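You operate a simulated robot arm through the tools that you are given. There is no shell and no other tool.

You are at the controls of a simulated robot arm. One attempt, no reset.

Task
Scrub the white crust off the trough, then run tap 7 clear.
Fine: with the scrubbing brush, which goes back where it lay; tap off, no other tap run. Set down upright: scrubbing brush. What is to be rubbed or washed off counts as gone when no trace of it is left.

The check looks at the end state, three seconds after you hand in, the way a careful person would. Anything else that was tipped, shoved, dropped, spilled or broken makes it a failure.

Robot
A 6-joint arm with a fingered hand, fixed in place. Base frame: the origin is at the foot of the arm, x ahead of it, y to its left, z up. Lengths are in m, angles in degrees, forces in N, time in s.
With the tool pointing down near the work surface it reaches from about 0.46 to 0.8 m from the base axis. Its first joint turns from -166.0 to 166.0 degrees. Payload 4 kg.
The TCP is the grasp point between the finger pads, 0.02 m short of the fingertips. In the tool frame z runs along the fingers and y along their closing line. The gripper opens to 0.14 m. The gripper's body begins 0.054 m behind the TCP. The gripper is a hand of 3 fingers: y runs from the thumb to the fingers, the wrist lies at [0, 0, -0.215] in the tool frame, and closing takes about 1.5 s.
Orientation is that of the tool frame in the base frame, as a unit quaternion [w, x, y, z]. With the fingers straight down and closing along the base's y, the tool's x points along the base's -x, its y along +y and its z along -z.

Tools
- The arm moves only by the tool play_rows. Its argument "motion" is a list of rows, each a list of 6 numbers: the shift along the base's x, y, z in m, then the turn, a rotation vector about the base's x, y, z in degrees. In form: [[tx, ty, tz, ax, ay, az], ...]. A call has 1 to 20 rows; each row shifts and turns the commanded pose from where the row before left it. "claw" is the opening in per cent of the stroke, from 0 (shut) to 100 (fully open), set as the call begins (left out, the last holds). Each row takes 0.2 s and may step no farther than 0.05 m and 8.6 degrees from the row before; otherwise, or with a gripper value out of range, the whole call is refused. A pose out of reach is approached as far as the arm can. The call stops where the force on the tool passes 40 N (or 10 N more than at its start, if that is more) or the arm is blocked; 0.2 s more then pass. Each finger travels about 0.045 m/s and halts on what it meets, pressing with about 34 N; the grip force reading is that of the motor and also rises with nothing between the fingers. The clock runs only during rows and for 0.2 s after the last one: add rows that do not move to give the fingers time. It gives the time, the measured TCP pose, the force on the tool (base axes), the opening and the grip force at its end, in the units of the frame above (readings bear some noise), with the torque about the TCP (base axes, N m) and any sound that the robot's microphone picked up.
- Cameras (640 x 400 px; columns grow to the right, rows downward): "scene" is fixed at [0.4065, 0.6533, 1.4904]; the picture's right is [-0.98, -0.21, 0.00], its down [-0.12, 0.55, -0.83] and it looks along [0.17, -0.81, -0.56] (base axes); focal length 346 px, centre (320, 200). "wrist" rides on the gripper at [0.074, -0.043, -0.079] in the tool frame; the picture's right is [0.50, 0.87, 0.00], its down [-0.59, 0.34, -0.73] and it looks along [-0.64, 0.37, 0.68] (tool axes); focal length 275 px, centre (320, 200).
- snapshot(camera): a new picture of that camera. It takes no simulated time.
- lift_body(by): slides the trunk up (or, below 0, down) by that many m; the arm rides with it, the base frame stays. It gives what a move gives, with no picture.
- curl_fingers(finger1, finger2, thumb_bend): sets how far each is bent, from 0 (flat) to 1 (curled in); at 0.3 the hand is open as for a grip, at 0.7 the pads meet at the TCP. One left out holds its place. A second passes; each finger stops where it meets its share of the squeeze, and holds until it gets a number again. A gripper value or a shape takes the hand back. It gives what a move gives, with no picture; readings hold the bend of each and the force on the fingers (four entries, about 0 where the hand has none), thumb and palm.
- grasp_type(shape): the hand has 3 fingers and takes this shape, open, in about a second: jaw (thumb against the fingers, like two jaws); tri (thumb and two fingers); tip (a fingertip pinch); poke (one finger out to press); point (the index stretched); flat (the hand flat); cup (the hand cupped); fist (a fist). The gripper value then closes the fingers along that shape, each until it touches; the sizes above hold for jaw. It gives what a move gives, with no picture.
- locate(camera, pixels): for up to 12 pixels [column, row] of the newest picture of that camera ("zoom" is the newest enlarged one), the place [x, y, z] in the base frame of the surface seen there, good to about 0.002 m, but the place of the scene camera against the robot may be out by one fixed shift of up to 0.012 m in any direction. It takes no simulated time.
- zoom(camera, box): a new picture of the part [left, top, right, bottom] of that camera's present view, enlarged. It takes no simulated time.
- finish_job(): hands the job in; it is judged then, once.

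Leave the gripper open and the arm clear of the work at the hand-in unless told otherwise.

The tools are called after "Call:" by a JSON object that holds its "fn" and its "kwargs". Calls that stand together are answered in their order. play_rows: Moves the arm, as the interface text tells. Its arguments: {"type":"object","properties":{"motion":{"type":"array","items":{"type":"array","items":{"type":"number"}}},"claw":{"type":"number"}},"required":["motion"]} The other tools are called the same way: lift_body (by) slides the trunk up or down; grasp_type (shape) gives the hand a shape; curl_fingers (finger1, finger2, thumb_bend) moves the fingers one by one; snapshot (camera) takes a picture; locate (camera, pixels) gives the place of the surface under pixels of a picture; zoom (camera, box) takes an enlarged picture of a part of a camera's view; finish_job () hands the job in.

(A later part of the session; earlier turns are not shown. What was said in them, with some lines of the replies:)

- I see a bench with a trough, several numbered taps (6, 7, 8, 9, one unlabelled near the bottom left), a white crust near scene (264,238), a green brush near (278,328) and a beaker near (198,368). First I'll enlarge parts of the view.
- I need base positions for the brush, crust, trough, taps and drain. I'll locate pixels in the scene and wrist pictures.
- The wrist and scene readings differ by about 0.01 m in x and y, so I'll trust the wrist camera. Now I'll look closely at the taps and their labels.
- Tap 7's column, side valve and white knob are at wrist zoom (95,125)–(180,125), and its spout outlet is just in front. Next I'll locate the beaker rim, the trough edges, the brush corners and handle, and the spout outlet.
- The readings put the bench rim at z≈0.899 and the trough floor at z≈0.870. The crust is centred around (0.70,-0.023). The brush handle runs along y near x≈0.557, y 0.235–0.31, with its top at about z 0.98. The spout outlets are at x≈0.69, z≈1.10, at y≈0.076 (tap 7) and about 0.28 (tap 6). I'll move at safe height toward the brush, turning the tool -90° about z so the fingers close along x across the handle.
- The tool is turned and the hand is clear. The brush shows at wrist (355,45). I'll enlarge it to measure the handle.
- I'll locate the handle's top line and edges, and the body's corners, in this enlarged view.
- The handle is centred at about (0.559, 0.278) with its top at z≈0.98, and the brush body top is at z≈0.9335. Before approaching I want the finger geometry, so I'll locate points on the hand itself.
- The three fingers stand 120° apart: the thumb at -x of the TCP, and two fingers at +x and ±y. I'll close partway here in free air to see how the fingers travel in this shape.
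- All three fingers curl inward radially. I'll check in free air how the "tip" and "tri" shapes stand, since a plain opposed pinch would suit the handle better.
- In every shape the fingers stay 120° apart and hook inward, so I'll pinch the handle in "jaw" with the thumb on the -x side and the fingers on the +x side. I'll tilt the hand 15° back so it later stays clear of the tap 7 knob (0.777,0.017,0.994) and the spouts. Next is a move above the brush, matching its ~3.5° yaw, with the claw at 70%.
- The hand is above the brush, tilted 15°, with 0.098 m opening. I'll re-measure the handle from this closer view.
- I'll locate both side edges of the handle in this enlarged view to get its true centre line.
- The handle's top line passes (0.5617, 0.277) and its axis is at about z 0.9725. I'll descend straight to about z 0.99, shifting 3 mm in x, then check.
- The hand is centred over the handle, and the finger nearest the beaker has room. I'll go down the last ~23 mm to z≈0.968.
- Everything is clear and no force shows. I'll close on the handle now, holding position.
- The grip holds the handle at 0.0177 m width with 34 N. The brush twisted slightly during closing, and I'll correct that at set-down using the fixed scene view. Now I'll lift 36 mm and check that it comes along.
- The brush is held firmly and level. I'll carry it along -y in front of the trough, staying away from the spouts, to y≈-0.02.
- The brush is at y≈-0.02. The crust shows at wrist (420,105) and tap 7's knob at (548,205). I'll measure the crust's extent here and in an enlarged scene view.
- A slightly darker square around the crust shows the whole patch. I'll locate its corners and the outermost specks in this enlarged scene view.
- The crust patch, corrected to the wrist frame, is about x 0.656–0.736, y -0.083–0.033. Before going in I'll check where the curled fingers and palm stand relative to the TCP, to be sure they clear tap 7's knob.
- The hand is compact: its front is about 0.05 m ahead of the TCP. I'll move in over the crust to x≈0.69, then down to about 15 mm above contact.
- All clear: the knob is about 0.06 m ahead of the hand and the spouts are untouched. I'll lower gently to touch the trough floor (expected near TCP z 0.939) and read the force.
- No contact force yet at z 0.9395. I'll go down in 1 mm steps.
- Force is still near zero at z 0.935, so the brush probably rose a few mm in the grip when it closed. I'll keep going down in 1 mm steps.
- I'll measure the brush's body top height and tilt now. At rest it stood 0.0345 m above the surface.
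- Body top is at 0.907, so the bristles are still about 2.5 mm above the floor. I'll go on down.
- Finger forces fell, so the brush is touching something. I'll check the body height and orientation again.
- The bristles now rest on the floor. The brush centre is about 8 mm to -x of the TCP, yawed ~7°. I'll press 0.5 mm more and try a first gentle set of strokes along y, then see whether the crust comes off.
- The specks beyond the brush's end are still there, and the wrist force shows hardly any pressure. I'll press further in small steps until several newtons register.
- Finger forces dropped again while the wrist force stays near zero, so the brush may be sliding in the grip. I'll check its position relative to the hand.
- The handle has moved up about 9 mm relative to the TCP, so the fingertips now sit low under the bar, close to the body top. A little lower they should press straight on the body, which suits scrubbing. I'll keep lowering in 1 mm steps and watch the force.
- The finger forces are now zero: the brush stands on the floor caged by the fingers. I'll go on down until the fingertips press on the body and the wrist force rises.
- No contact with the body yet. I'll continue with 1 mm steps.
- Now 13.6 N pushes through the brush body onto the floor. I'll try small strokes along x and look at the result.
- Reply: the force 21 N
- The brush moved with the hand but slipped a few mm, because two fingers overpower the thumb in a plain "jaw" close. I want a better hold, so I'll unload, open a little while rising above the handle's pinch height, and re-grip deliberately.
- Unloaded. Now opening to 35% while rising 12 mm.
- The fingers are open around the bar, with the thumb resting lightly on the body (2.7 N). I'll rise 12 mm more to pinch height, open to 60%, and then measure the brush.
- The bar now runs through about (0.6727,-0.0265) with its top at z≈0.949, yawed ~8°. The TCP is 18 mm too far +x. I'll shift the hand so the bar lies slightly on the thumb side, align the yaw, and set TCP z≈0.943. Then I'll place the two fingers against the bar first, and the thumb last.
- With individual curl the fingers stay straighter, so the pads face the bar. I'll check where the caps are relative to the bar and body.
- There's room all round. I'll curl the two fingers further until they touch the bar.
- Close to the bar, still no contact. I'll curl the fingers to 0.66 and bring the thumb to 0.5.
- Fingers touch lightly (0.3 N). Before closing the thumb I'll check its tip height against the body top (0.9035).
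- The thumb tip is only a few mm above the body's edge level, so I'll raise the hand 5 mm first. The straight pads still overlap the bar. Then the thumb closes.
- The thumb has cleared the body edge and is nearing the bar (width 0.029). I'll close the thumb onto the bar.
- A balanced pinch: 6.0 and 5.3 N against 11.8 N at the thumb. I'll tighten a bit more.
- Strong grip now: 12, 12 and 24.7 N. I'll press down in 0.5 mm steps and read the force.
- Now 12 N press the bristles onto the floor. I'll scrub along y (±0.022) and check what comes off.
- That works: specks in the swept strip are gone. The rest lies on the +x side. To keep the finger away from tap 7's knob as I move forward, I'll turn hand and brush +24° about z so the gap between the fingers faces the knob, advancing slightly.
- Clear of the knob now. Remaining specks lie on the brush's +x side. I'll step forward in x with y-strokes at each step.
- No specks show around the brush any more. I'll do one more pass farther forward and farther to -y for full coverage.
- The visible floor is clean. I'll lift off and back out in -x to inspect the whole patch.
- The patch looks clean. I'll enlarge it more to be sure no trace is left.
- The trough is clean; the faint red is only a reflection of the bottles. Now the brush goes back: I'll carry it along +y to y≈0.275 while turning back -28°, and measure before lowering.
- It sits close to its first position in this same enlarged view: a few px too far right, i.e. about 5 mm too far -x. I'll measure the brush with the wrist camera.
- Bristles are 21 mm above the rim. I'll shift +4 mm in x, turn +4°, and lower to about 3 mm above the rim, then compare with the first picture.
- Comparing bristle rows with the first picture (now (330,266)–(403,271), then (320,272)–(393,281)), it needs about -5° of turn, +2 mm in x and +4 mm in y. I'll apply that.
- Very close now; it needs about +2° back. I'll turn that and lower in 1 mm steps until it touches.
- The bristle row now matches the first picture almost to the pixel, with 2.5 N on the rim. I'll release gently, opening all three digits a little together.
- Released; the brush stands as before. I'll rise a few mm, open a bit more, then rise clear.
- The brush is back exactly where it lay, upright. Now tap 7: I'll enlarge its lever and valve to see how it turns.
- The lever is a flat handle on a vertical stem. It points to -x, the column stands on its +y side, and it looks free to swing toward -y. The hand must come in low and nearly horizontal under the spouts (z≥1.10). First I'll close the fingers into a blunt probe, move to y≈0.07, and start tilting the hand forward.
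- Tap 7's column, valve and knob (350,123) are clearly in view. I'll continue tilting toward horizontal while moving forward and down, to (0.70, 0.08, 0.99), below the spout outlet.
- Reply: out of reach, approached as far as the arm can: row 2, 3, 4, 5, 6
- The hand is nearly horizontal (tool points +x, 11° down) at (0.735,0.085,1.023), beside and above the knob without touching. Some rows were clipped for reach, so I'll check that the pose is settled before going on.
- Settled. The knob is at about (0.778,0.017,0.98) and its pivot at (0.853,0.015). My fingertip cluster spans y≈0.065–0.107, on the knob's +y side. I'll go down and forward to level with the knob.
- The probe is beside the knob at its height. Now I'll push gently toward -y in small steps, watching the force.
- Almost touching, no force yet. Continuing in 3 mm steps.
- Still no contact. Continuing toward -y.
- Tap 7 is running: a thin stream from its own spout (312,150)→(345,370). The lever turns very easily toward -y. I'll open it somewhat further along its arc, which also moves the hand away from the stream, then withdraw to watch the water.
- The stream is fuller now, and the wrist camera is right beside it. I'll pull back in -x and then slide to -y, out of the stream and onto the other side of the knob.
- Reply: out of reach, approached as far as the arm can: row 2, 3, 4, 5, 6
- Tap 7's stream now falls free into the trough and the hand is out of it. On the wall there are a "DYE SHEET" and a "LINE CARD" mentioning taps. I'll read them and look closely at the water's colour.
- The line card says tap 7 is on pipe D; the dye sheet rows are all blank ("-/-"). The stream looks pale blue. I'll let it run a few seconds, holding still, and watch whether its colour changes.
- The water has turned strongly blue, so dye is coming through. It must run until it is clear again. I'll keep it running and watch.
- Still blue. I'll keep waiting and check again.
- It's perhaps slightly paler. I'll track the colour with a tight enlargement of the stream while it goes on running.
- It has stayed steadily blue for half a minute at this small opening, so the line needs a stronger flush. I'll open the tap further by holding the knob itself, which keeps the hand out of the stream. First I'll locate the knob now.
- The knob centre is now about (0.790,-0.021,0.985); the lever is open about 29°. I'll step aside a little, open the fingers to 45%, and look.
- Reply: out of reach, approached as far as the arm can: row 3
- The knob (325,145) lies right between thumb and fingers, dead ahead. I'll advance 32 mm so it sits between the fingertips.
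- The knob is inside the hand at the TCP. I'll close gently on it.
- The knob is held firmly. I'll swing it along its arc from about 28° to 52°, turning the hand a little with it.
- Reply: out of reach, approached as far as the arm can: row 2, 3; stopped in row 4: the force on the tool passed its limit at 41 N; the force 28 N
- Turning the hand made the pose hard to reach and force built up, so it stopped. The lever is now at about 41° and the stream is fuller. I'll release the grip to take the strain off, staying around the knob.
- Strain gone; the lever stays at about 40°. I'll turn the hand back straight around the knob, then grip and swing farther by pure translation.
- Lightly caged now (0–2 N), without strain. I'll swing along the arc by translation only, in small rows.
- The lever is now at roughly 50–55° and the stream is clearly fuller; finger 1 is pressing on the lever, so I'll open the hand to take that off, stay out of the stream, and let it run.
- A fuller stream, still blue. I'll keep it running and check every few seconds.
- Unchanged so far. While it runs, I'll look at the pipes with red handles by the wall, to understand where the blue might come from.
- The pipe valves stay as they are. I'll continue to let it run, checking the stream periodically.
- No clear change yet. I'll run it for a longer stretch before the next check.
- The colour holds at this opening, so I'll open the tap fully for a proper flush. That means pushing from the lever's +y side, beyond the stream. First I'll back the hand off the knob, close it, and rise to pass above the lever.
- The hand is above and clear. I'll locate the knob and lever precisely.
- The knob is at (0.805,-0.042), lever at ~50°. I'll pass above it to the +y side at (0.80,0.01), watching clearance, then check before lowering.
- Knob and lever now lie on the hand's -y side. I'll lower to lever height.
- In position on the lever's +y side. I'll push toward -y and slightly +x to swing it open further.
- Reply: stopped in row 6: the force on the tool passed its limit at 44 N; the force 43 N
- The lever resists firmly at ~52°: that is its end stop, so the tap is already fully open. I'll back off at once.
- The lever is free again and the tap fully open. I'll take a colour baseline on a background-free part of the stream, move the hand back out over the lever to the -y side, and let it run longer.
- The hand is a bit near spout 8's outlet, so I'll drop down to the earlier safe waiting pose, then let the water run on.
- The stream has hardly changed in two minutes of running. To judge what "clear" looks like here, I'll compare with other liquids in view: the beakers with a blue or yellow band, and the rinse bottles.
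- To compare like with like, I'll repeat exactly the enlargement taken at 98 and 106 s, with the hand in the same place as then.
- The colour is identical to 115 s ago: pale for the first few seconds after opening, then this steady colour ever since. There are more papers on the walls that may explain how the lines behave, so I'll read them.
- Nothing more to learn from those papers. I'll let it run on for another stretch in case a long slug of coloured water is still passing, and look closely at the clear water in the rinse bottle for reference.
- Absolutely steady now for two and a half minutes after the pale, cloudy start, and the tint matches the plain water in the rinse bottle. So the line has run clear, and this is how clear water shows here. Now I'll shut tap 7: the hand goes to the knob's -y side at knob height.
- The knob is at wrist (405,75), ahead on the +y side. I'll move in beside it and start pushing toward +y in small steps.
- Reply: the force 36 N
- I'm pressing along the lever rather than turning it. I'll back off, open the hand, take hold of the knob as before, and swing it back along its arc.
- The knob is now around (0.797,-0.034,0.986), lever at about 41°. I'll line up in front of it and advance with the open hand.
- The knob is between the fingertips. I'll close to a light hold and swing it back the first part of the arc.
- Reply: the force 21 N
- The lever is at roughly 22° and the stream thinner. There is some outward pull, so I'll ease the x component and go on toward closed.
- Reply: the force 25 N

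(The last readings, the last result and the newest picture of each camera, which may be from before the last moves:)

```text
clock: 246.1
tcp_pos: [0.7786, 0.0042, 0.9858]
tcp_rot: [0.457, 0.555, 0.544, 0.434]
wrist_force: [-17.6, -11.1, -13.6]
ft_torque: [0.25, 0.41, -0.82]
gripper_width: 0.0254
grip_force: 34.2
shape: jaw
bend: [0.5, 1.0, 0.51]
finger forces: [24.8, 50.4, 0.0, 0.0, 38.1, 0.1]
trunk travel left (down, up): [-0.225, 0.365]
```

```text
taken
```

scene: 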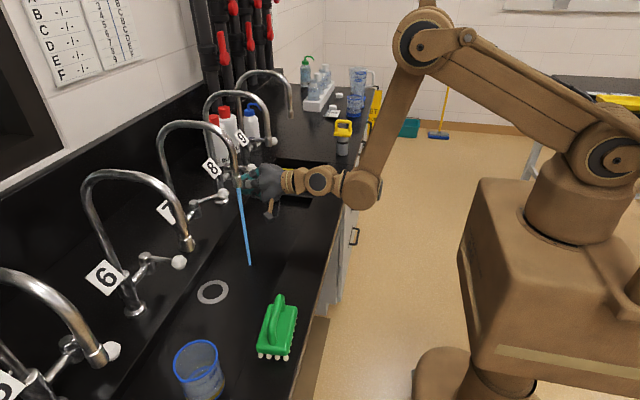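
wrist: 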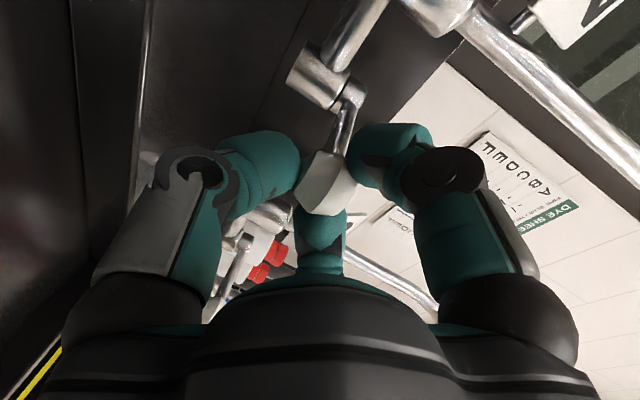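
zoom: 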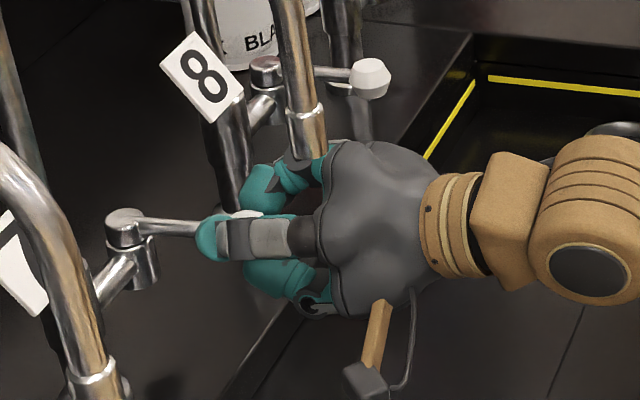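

The water has stopped; the lever is nearly back. I'll bring it the last few mm to its original position.

Call:
{"fn": "play_rows", "kwargs": {"motion": [[-0.0015, 0.003, 0.001, 0, 0, 0], [-0.0005, 0.003, 0, 0, 0, 0], [0, 0, 0, 0, 0, 0]]}}

Call:
{"fn": "zoom", "kwargs": {"camera": "scene", "box": [155, 170, 245, 235]}}

```text
clock: 246.9
tcp_pos: [0.7779, 0.0089, 0.9869]
tcp_rot: [0.456, 0.554, 0.544, 0.434]
wrist_force: [-15.9, -13.5, -23.5]
ft_torque: [0.28, 0.4, -0.8]
gripper_width: 0.0255
grip_force: 34.4
shape: jaw
bend: [0.5, 1.0, 0.51]
finger forces: [23.7, 48.6, 0.0, 0.1, 37.5, 0.0]
trunk travel left (down, up): [-0.225, 0.365]
```

```text
6.15 times, centred on (200, 202) of scene
```

zoom: 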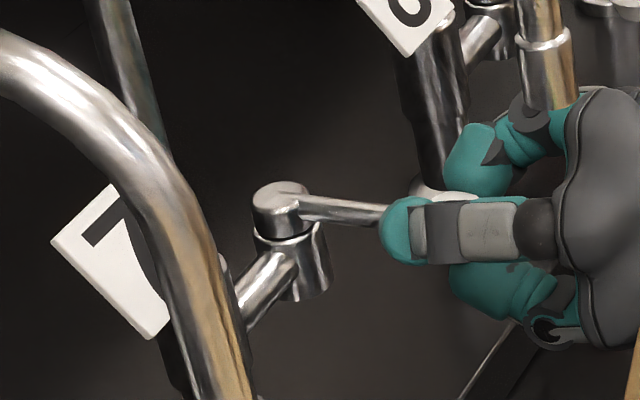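

The lever's line matches the first picture. I'll open the hand and then check that it stays shut.

Call:
{"fn": "play_rows", "kwargs": {"motion": [[0, 0, 0, 0, 0, 0], [0, 0, 0, 0, 0, 0], [0, 0, 0, 0, 0, 0], [0, 0, 0, 0, 0, 0], [0, 0, 0, 0, 0, 0]], "claw": 45}}

Call:
{"fn": "zoom", "kwargs": {"camera": "scene", "box": [155, 170, 245, 235]}}

Call:
{"fn": "snapshot", "kwargs": {"camera": "wrist"}}

```text
clock: 248.1
tcp_pos: [0.7774, 0.013, 0.9877]
tcp_rot: [0.457, 0.553, 0.545, 0.434]
wrist_force: [-0.2, -0.8, 0.1]
ft_torque: [0.01, -0.01, 0.02]
gripper_width: 0.0626
grip_force: 0.1
shape: jaw
bend: [0.36, 0.36, 0.35]
finger forces: [0.1, 0.0, 0.0, 0.0, 0.1, 0.0]
trunk travel left (down, up): [-0.225, 0.365]
```

```text
6.15 times, centred on (200, 202) of scene
```

zoom: 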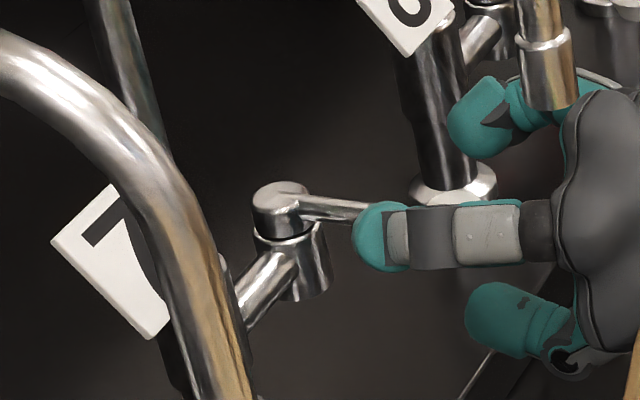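

```text
taken
```

wrist: 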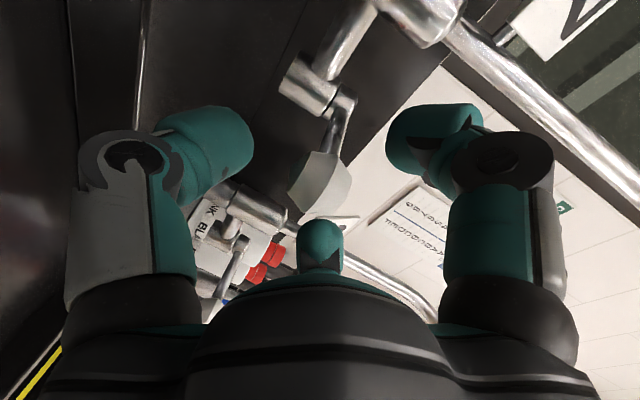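

The tap is off and no load on the lever. I'll withdraw straight back from the knob while easing the tilt, so the pose stays within reach.

Call:
{"fn": "play_rows", "kwargs": {"motion": [[-0.007, 0, 0, 0, 0, 0], [-0.007, 0, 0.001, 0, 2, 0], [-0.008, 0, 0.002, 0, 3, 0], [-0.008, 0, 0.002, 0, 3, 0], [-0.008, 0, 0.002, 0, 3, 0], [0, 0, 0, 0, 0, 0]]}}

Call:
{"fn": "snapshot", "kwargs": {"camera": "wrist"}}

Call:
{"fn": "zoom", "kwargs": {"camera": "scene", "box": [150, 140, 330, 280]}}

```text
clock: 249.5
tcp_pos: [0.7397, 0.0116, 0.9935]
tcp_rot: [0.403, 0.592, 0.586, 0.379]
wrist_force: [-0.2, -0.5, 0.7]
ft_torque: [0.01, -0.03, 0.0]
gripper_width: 0.0628
grip_force: 0.0
shape: jaw
bend: [0.36, 0.36, 0.35]
finger forces: [0.0, 0.1, 0.0, 0.0, 0.0, 0.0]
trunk travel left (down, up): [-0.225, 0.365]
```

```text
taken
```

wrist: 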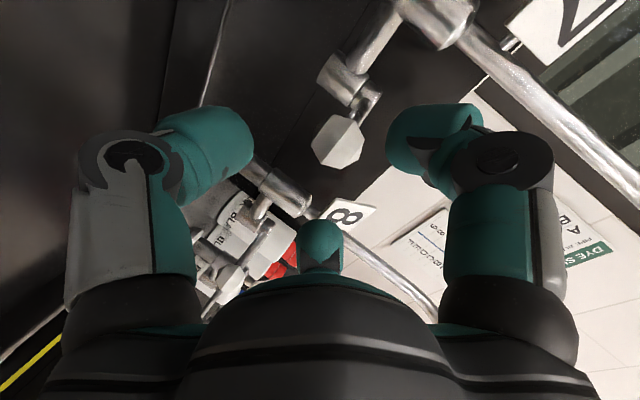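

```text
2.86 times, centred on (240, 210) of scene
```

zoom: 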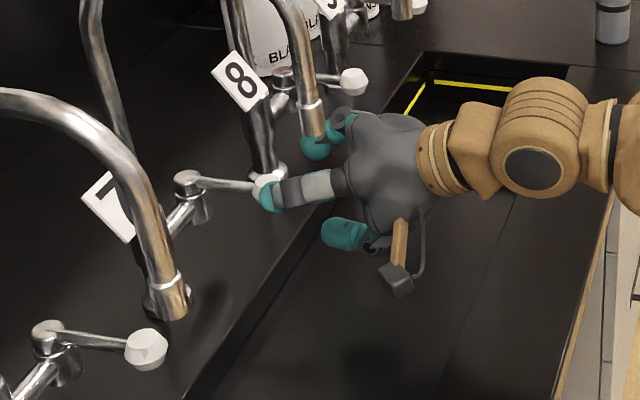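

The knob is free and in its original place with no water. I'll keep withdrawing in -x while tilting the hand back toward vertical, midway between the spouts.

Call:
{"fn": "play_rows", "kwargs": {"motion": [[-0.012, -0.004, 0.003, 0, 3, 0], [-0.014, -0.005, 0.003, 0, 4, 0], [-0.014, -0.005, 0.003, 0, 4, 0], [-0.014, -0.005, 0.004, 0, 4, 0], [-0.014, -0.005, 0.005, 0, 4, 0], [-0.014, -0.005, 0.006, 0, 4, 0], [-0.014, -0.003, 0.006, 0, 4, 0], [-0.014, 0, 0.006, 0, 4, 0], [0, 0, 0, 0, 0, 0]]}}

Call:
{"fn": "snapshot", "kwargs": {"camera": "scene"}}

Call:
{"fn": "zoom", "kwargs": {"camera": "scene", "box": [155, 170, 245, 235]}}

```text
clock: 251.5
tcp_pos: [0.6293, -0.0196, 1.031]
tcp_rot: [0.231, 0.673, 0.672, 0.206]
wrist_force: [0.2, -0.3, 0.0]
ft_torque: [0.03, -0.01, 0.02]
gripper_width: 0.063
grip_force: 0.1
shape: jaw
bend: [0.36, 0.36, 0.35]
finger forces: [0.0, 0.1, 0.1, 0.1, 0.1, 0.0]
trunk travel left (down, up): [-0.225, 0.365]
```

```text
taken
```

scene: 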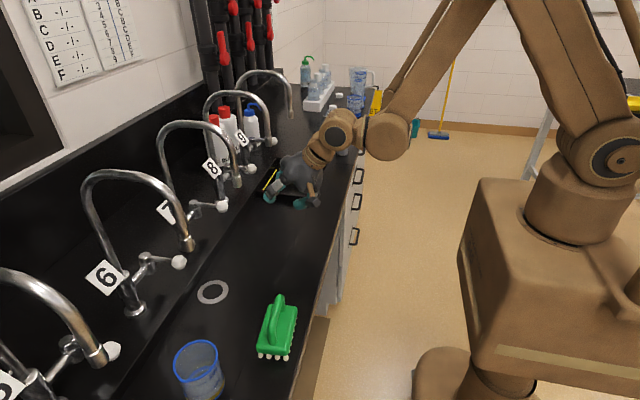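

```text
6.15 times, centred on (200, 202) of scene
```

zoom: 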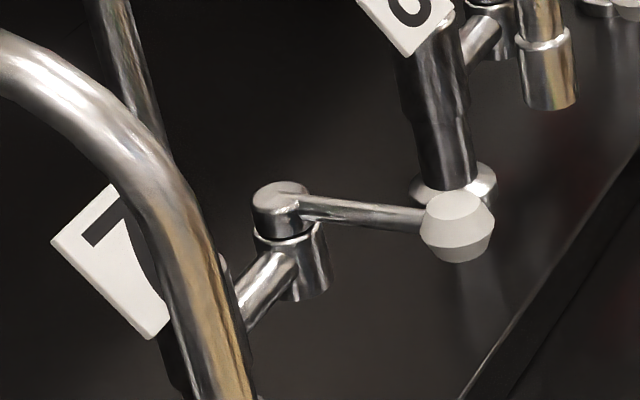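

The lever and knob are exactly as in the first picture, and no water flows from any tap. I'll raise the arm clear toward its start pose and open the hand fully.

Call:
{"fn": "play_rows", "kwargs": {"motion": [[-0.02, 0.004, 0.015, 0, 4, 0], [-0.02, 0.006, 0.02, 0, 4, 0], [-0.02, 0.008, 0.022, 0, 4, 0], [-0.02, 0.008, 0.025, 0, 4, 0], [-0.02, 0.008, 0.025, 0, 4, 0], [-0.02, 0.008, 0.025, 0, 4, 0], [-0.02, 0.008, 0.025, 0, 4, 0], [-0.02, 0.008, 0.025, 0, 4, 0], [-0.02, 0.008, 0.02, 0, 4, 0], [0, 0, 0, 0, 0, 0]], "claw": 100}}

Call:
{"fn": "snapshot", "kwargs": {"camera": "scene"}}

Call:
{"fn": "snapshot", "kwargs": {"camera": "wrist"}}

Call:
{"fn": "zoom", "kwargs": {"camera": "scene", "box": [180, 190, 340, 300]}}

Call:
{"fn": "zoom", "kwargs": {"camera": "scene", "box": [160, 260, 360, 400]}}

```text
clock: 253.7
tcp_pos: [0.4483, 0.0437, 1.2344]
tcp_rot: [0.013, 0.703, 0.711, -0.011]
wrist_force: [0.5, -0.5, 0.9]
ft_torque: [-0.01, 0.02, 0.02]
gripper_width: 0.1398
grip_force: 0.0
shape: jaw
bend: [0.3, 0.3, 0.3]
finger forces: [0.0, 0.0, 0.0, 0.1, 0.0, 0.0]
trunk travel left (down, up): [-0.225, 0.365]
```

```text
taken
```

scene: 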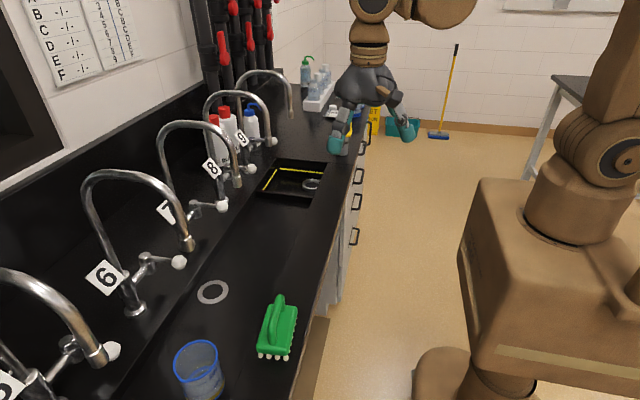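

```text
taken
```

wrist: 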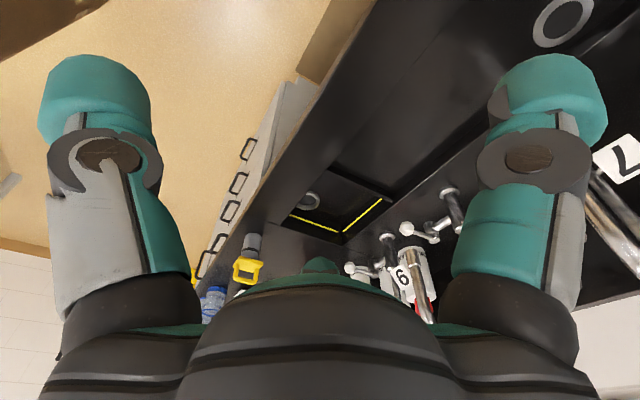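

```text
3.64 times, centred on (260, 245) of scene
```

zoom: 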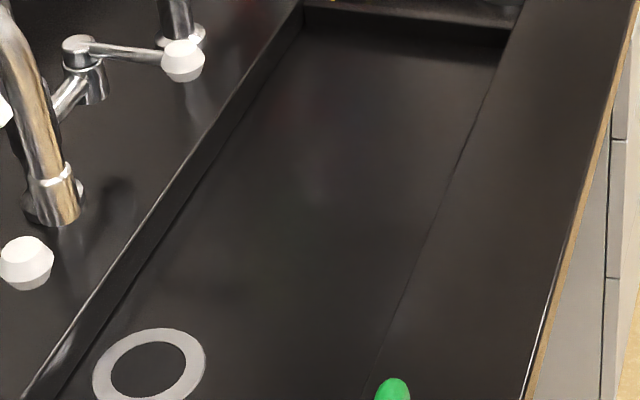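

```text
2.86 times, centred on (260, 330) of scene
```

zoom: 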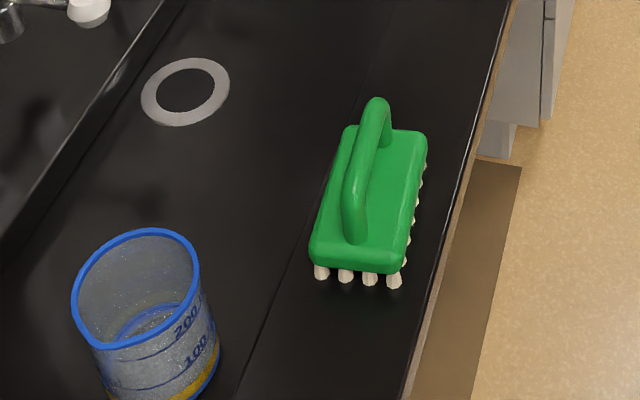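

Final look: the trough is clean, the brush lies upright where it was, and tap 7's lever is shut with no stream anywhere. Nothing else was moved, and the open hand is clear of the work. The stream turned blue about five seconds after opening, then held that same colour for two and a half minutes of running. I took that as clear because it matches the rinse bottle's water, though I can't be certain. I'm handing in.

Call:
{"fn": "finish_job", "kwargs": {}}

```text
The job is handed in.
```

I've handed the job in. The trough, the brush and the tap shut-off look right, but I can't be sure tap 7 ran clear.

- **Crust:** It's gone. Close-up views of the patch show no specks left.
- **Brush:** It stands upright where it lay, matching the first picture almost to the pixel. I re-gripped it once during scrubbing because it slipped in the hand.
- **Tap 7 water:** It ran for about two and a half minutes, roughly half of that at the lever's end stop. The stream started pale, turned blue within about seven seconds, and then stayed the same colour. I took that blue as clear because it looked like the water in the rinse bottle. If it was dye in the line, the tap did not run clear.
- **Tap off:** Tap 7's lever is back where it started, no water is running, and I turned no other tap.
- **Water on the hand:** The stream ran over the hand for a few seconds while I opened the tap. I saw no puddle or splash afterwards.

Nothing else looked moved in the final pictures. The hand is open and the arm is clear of the bench.
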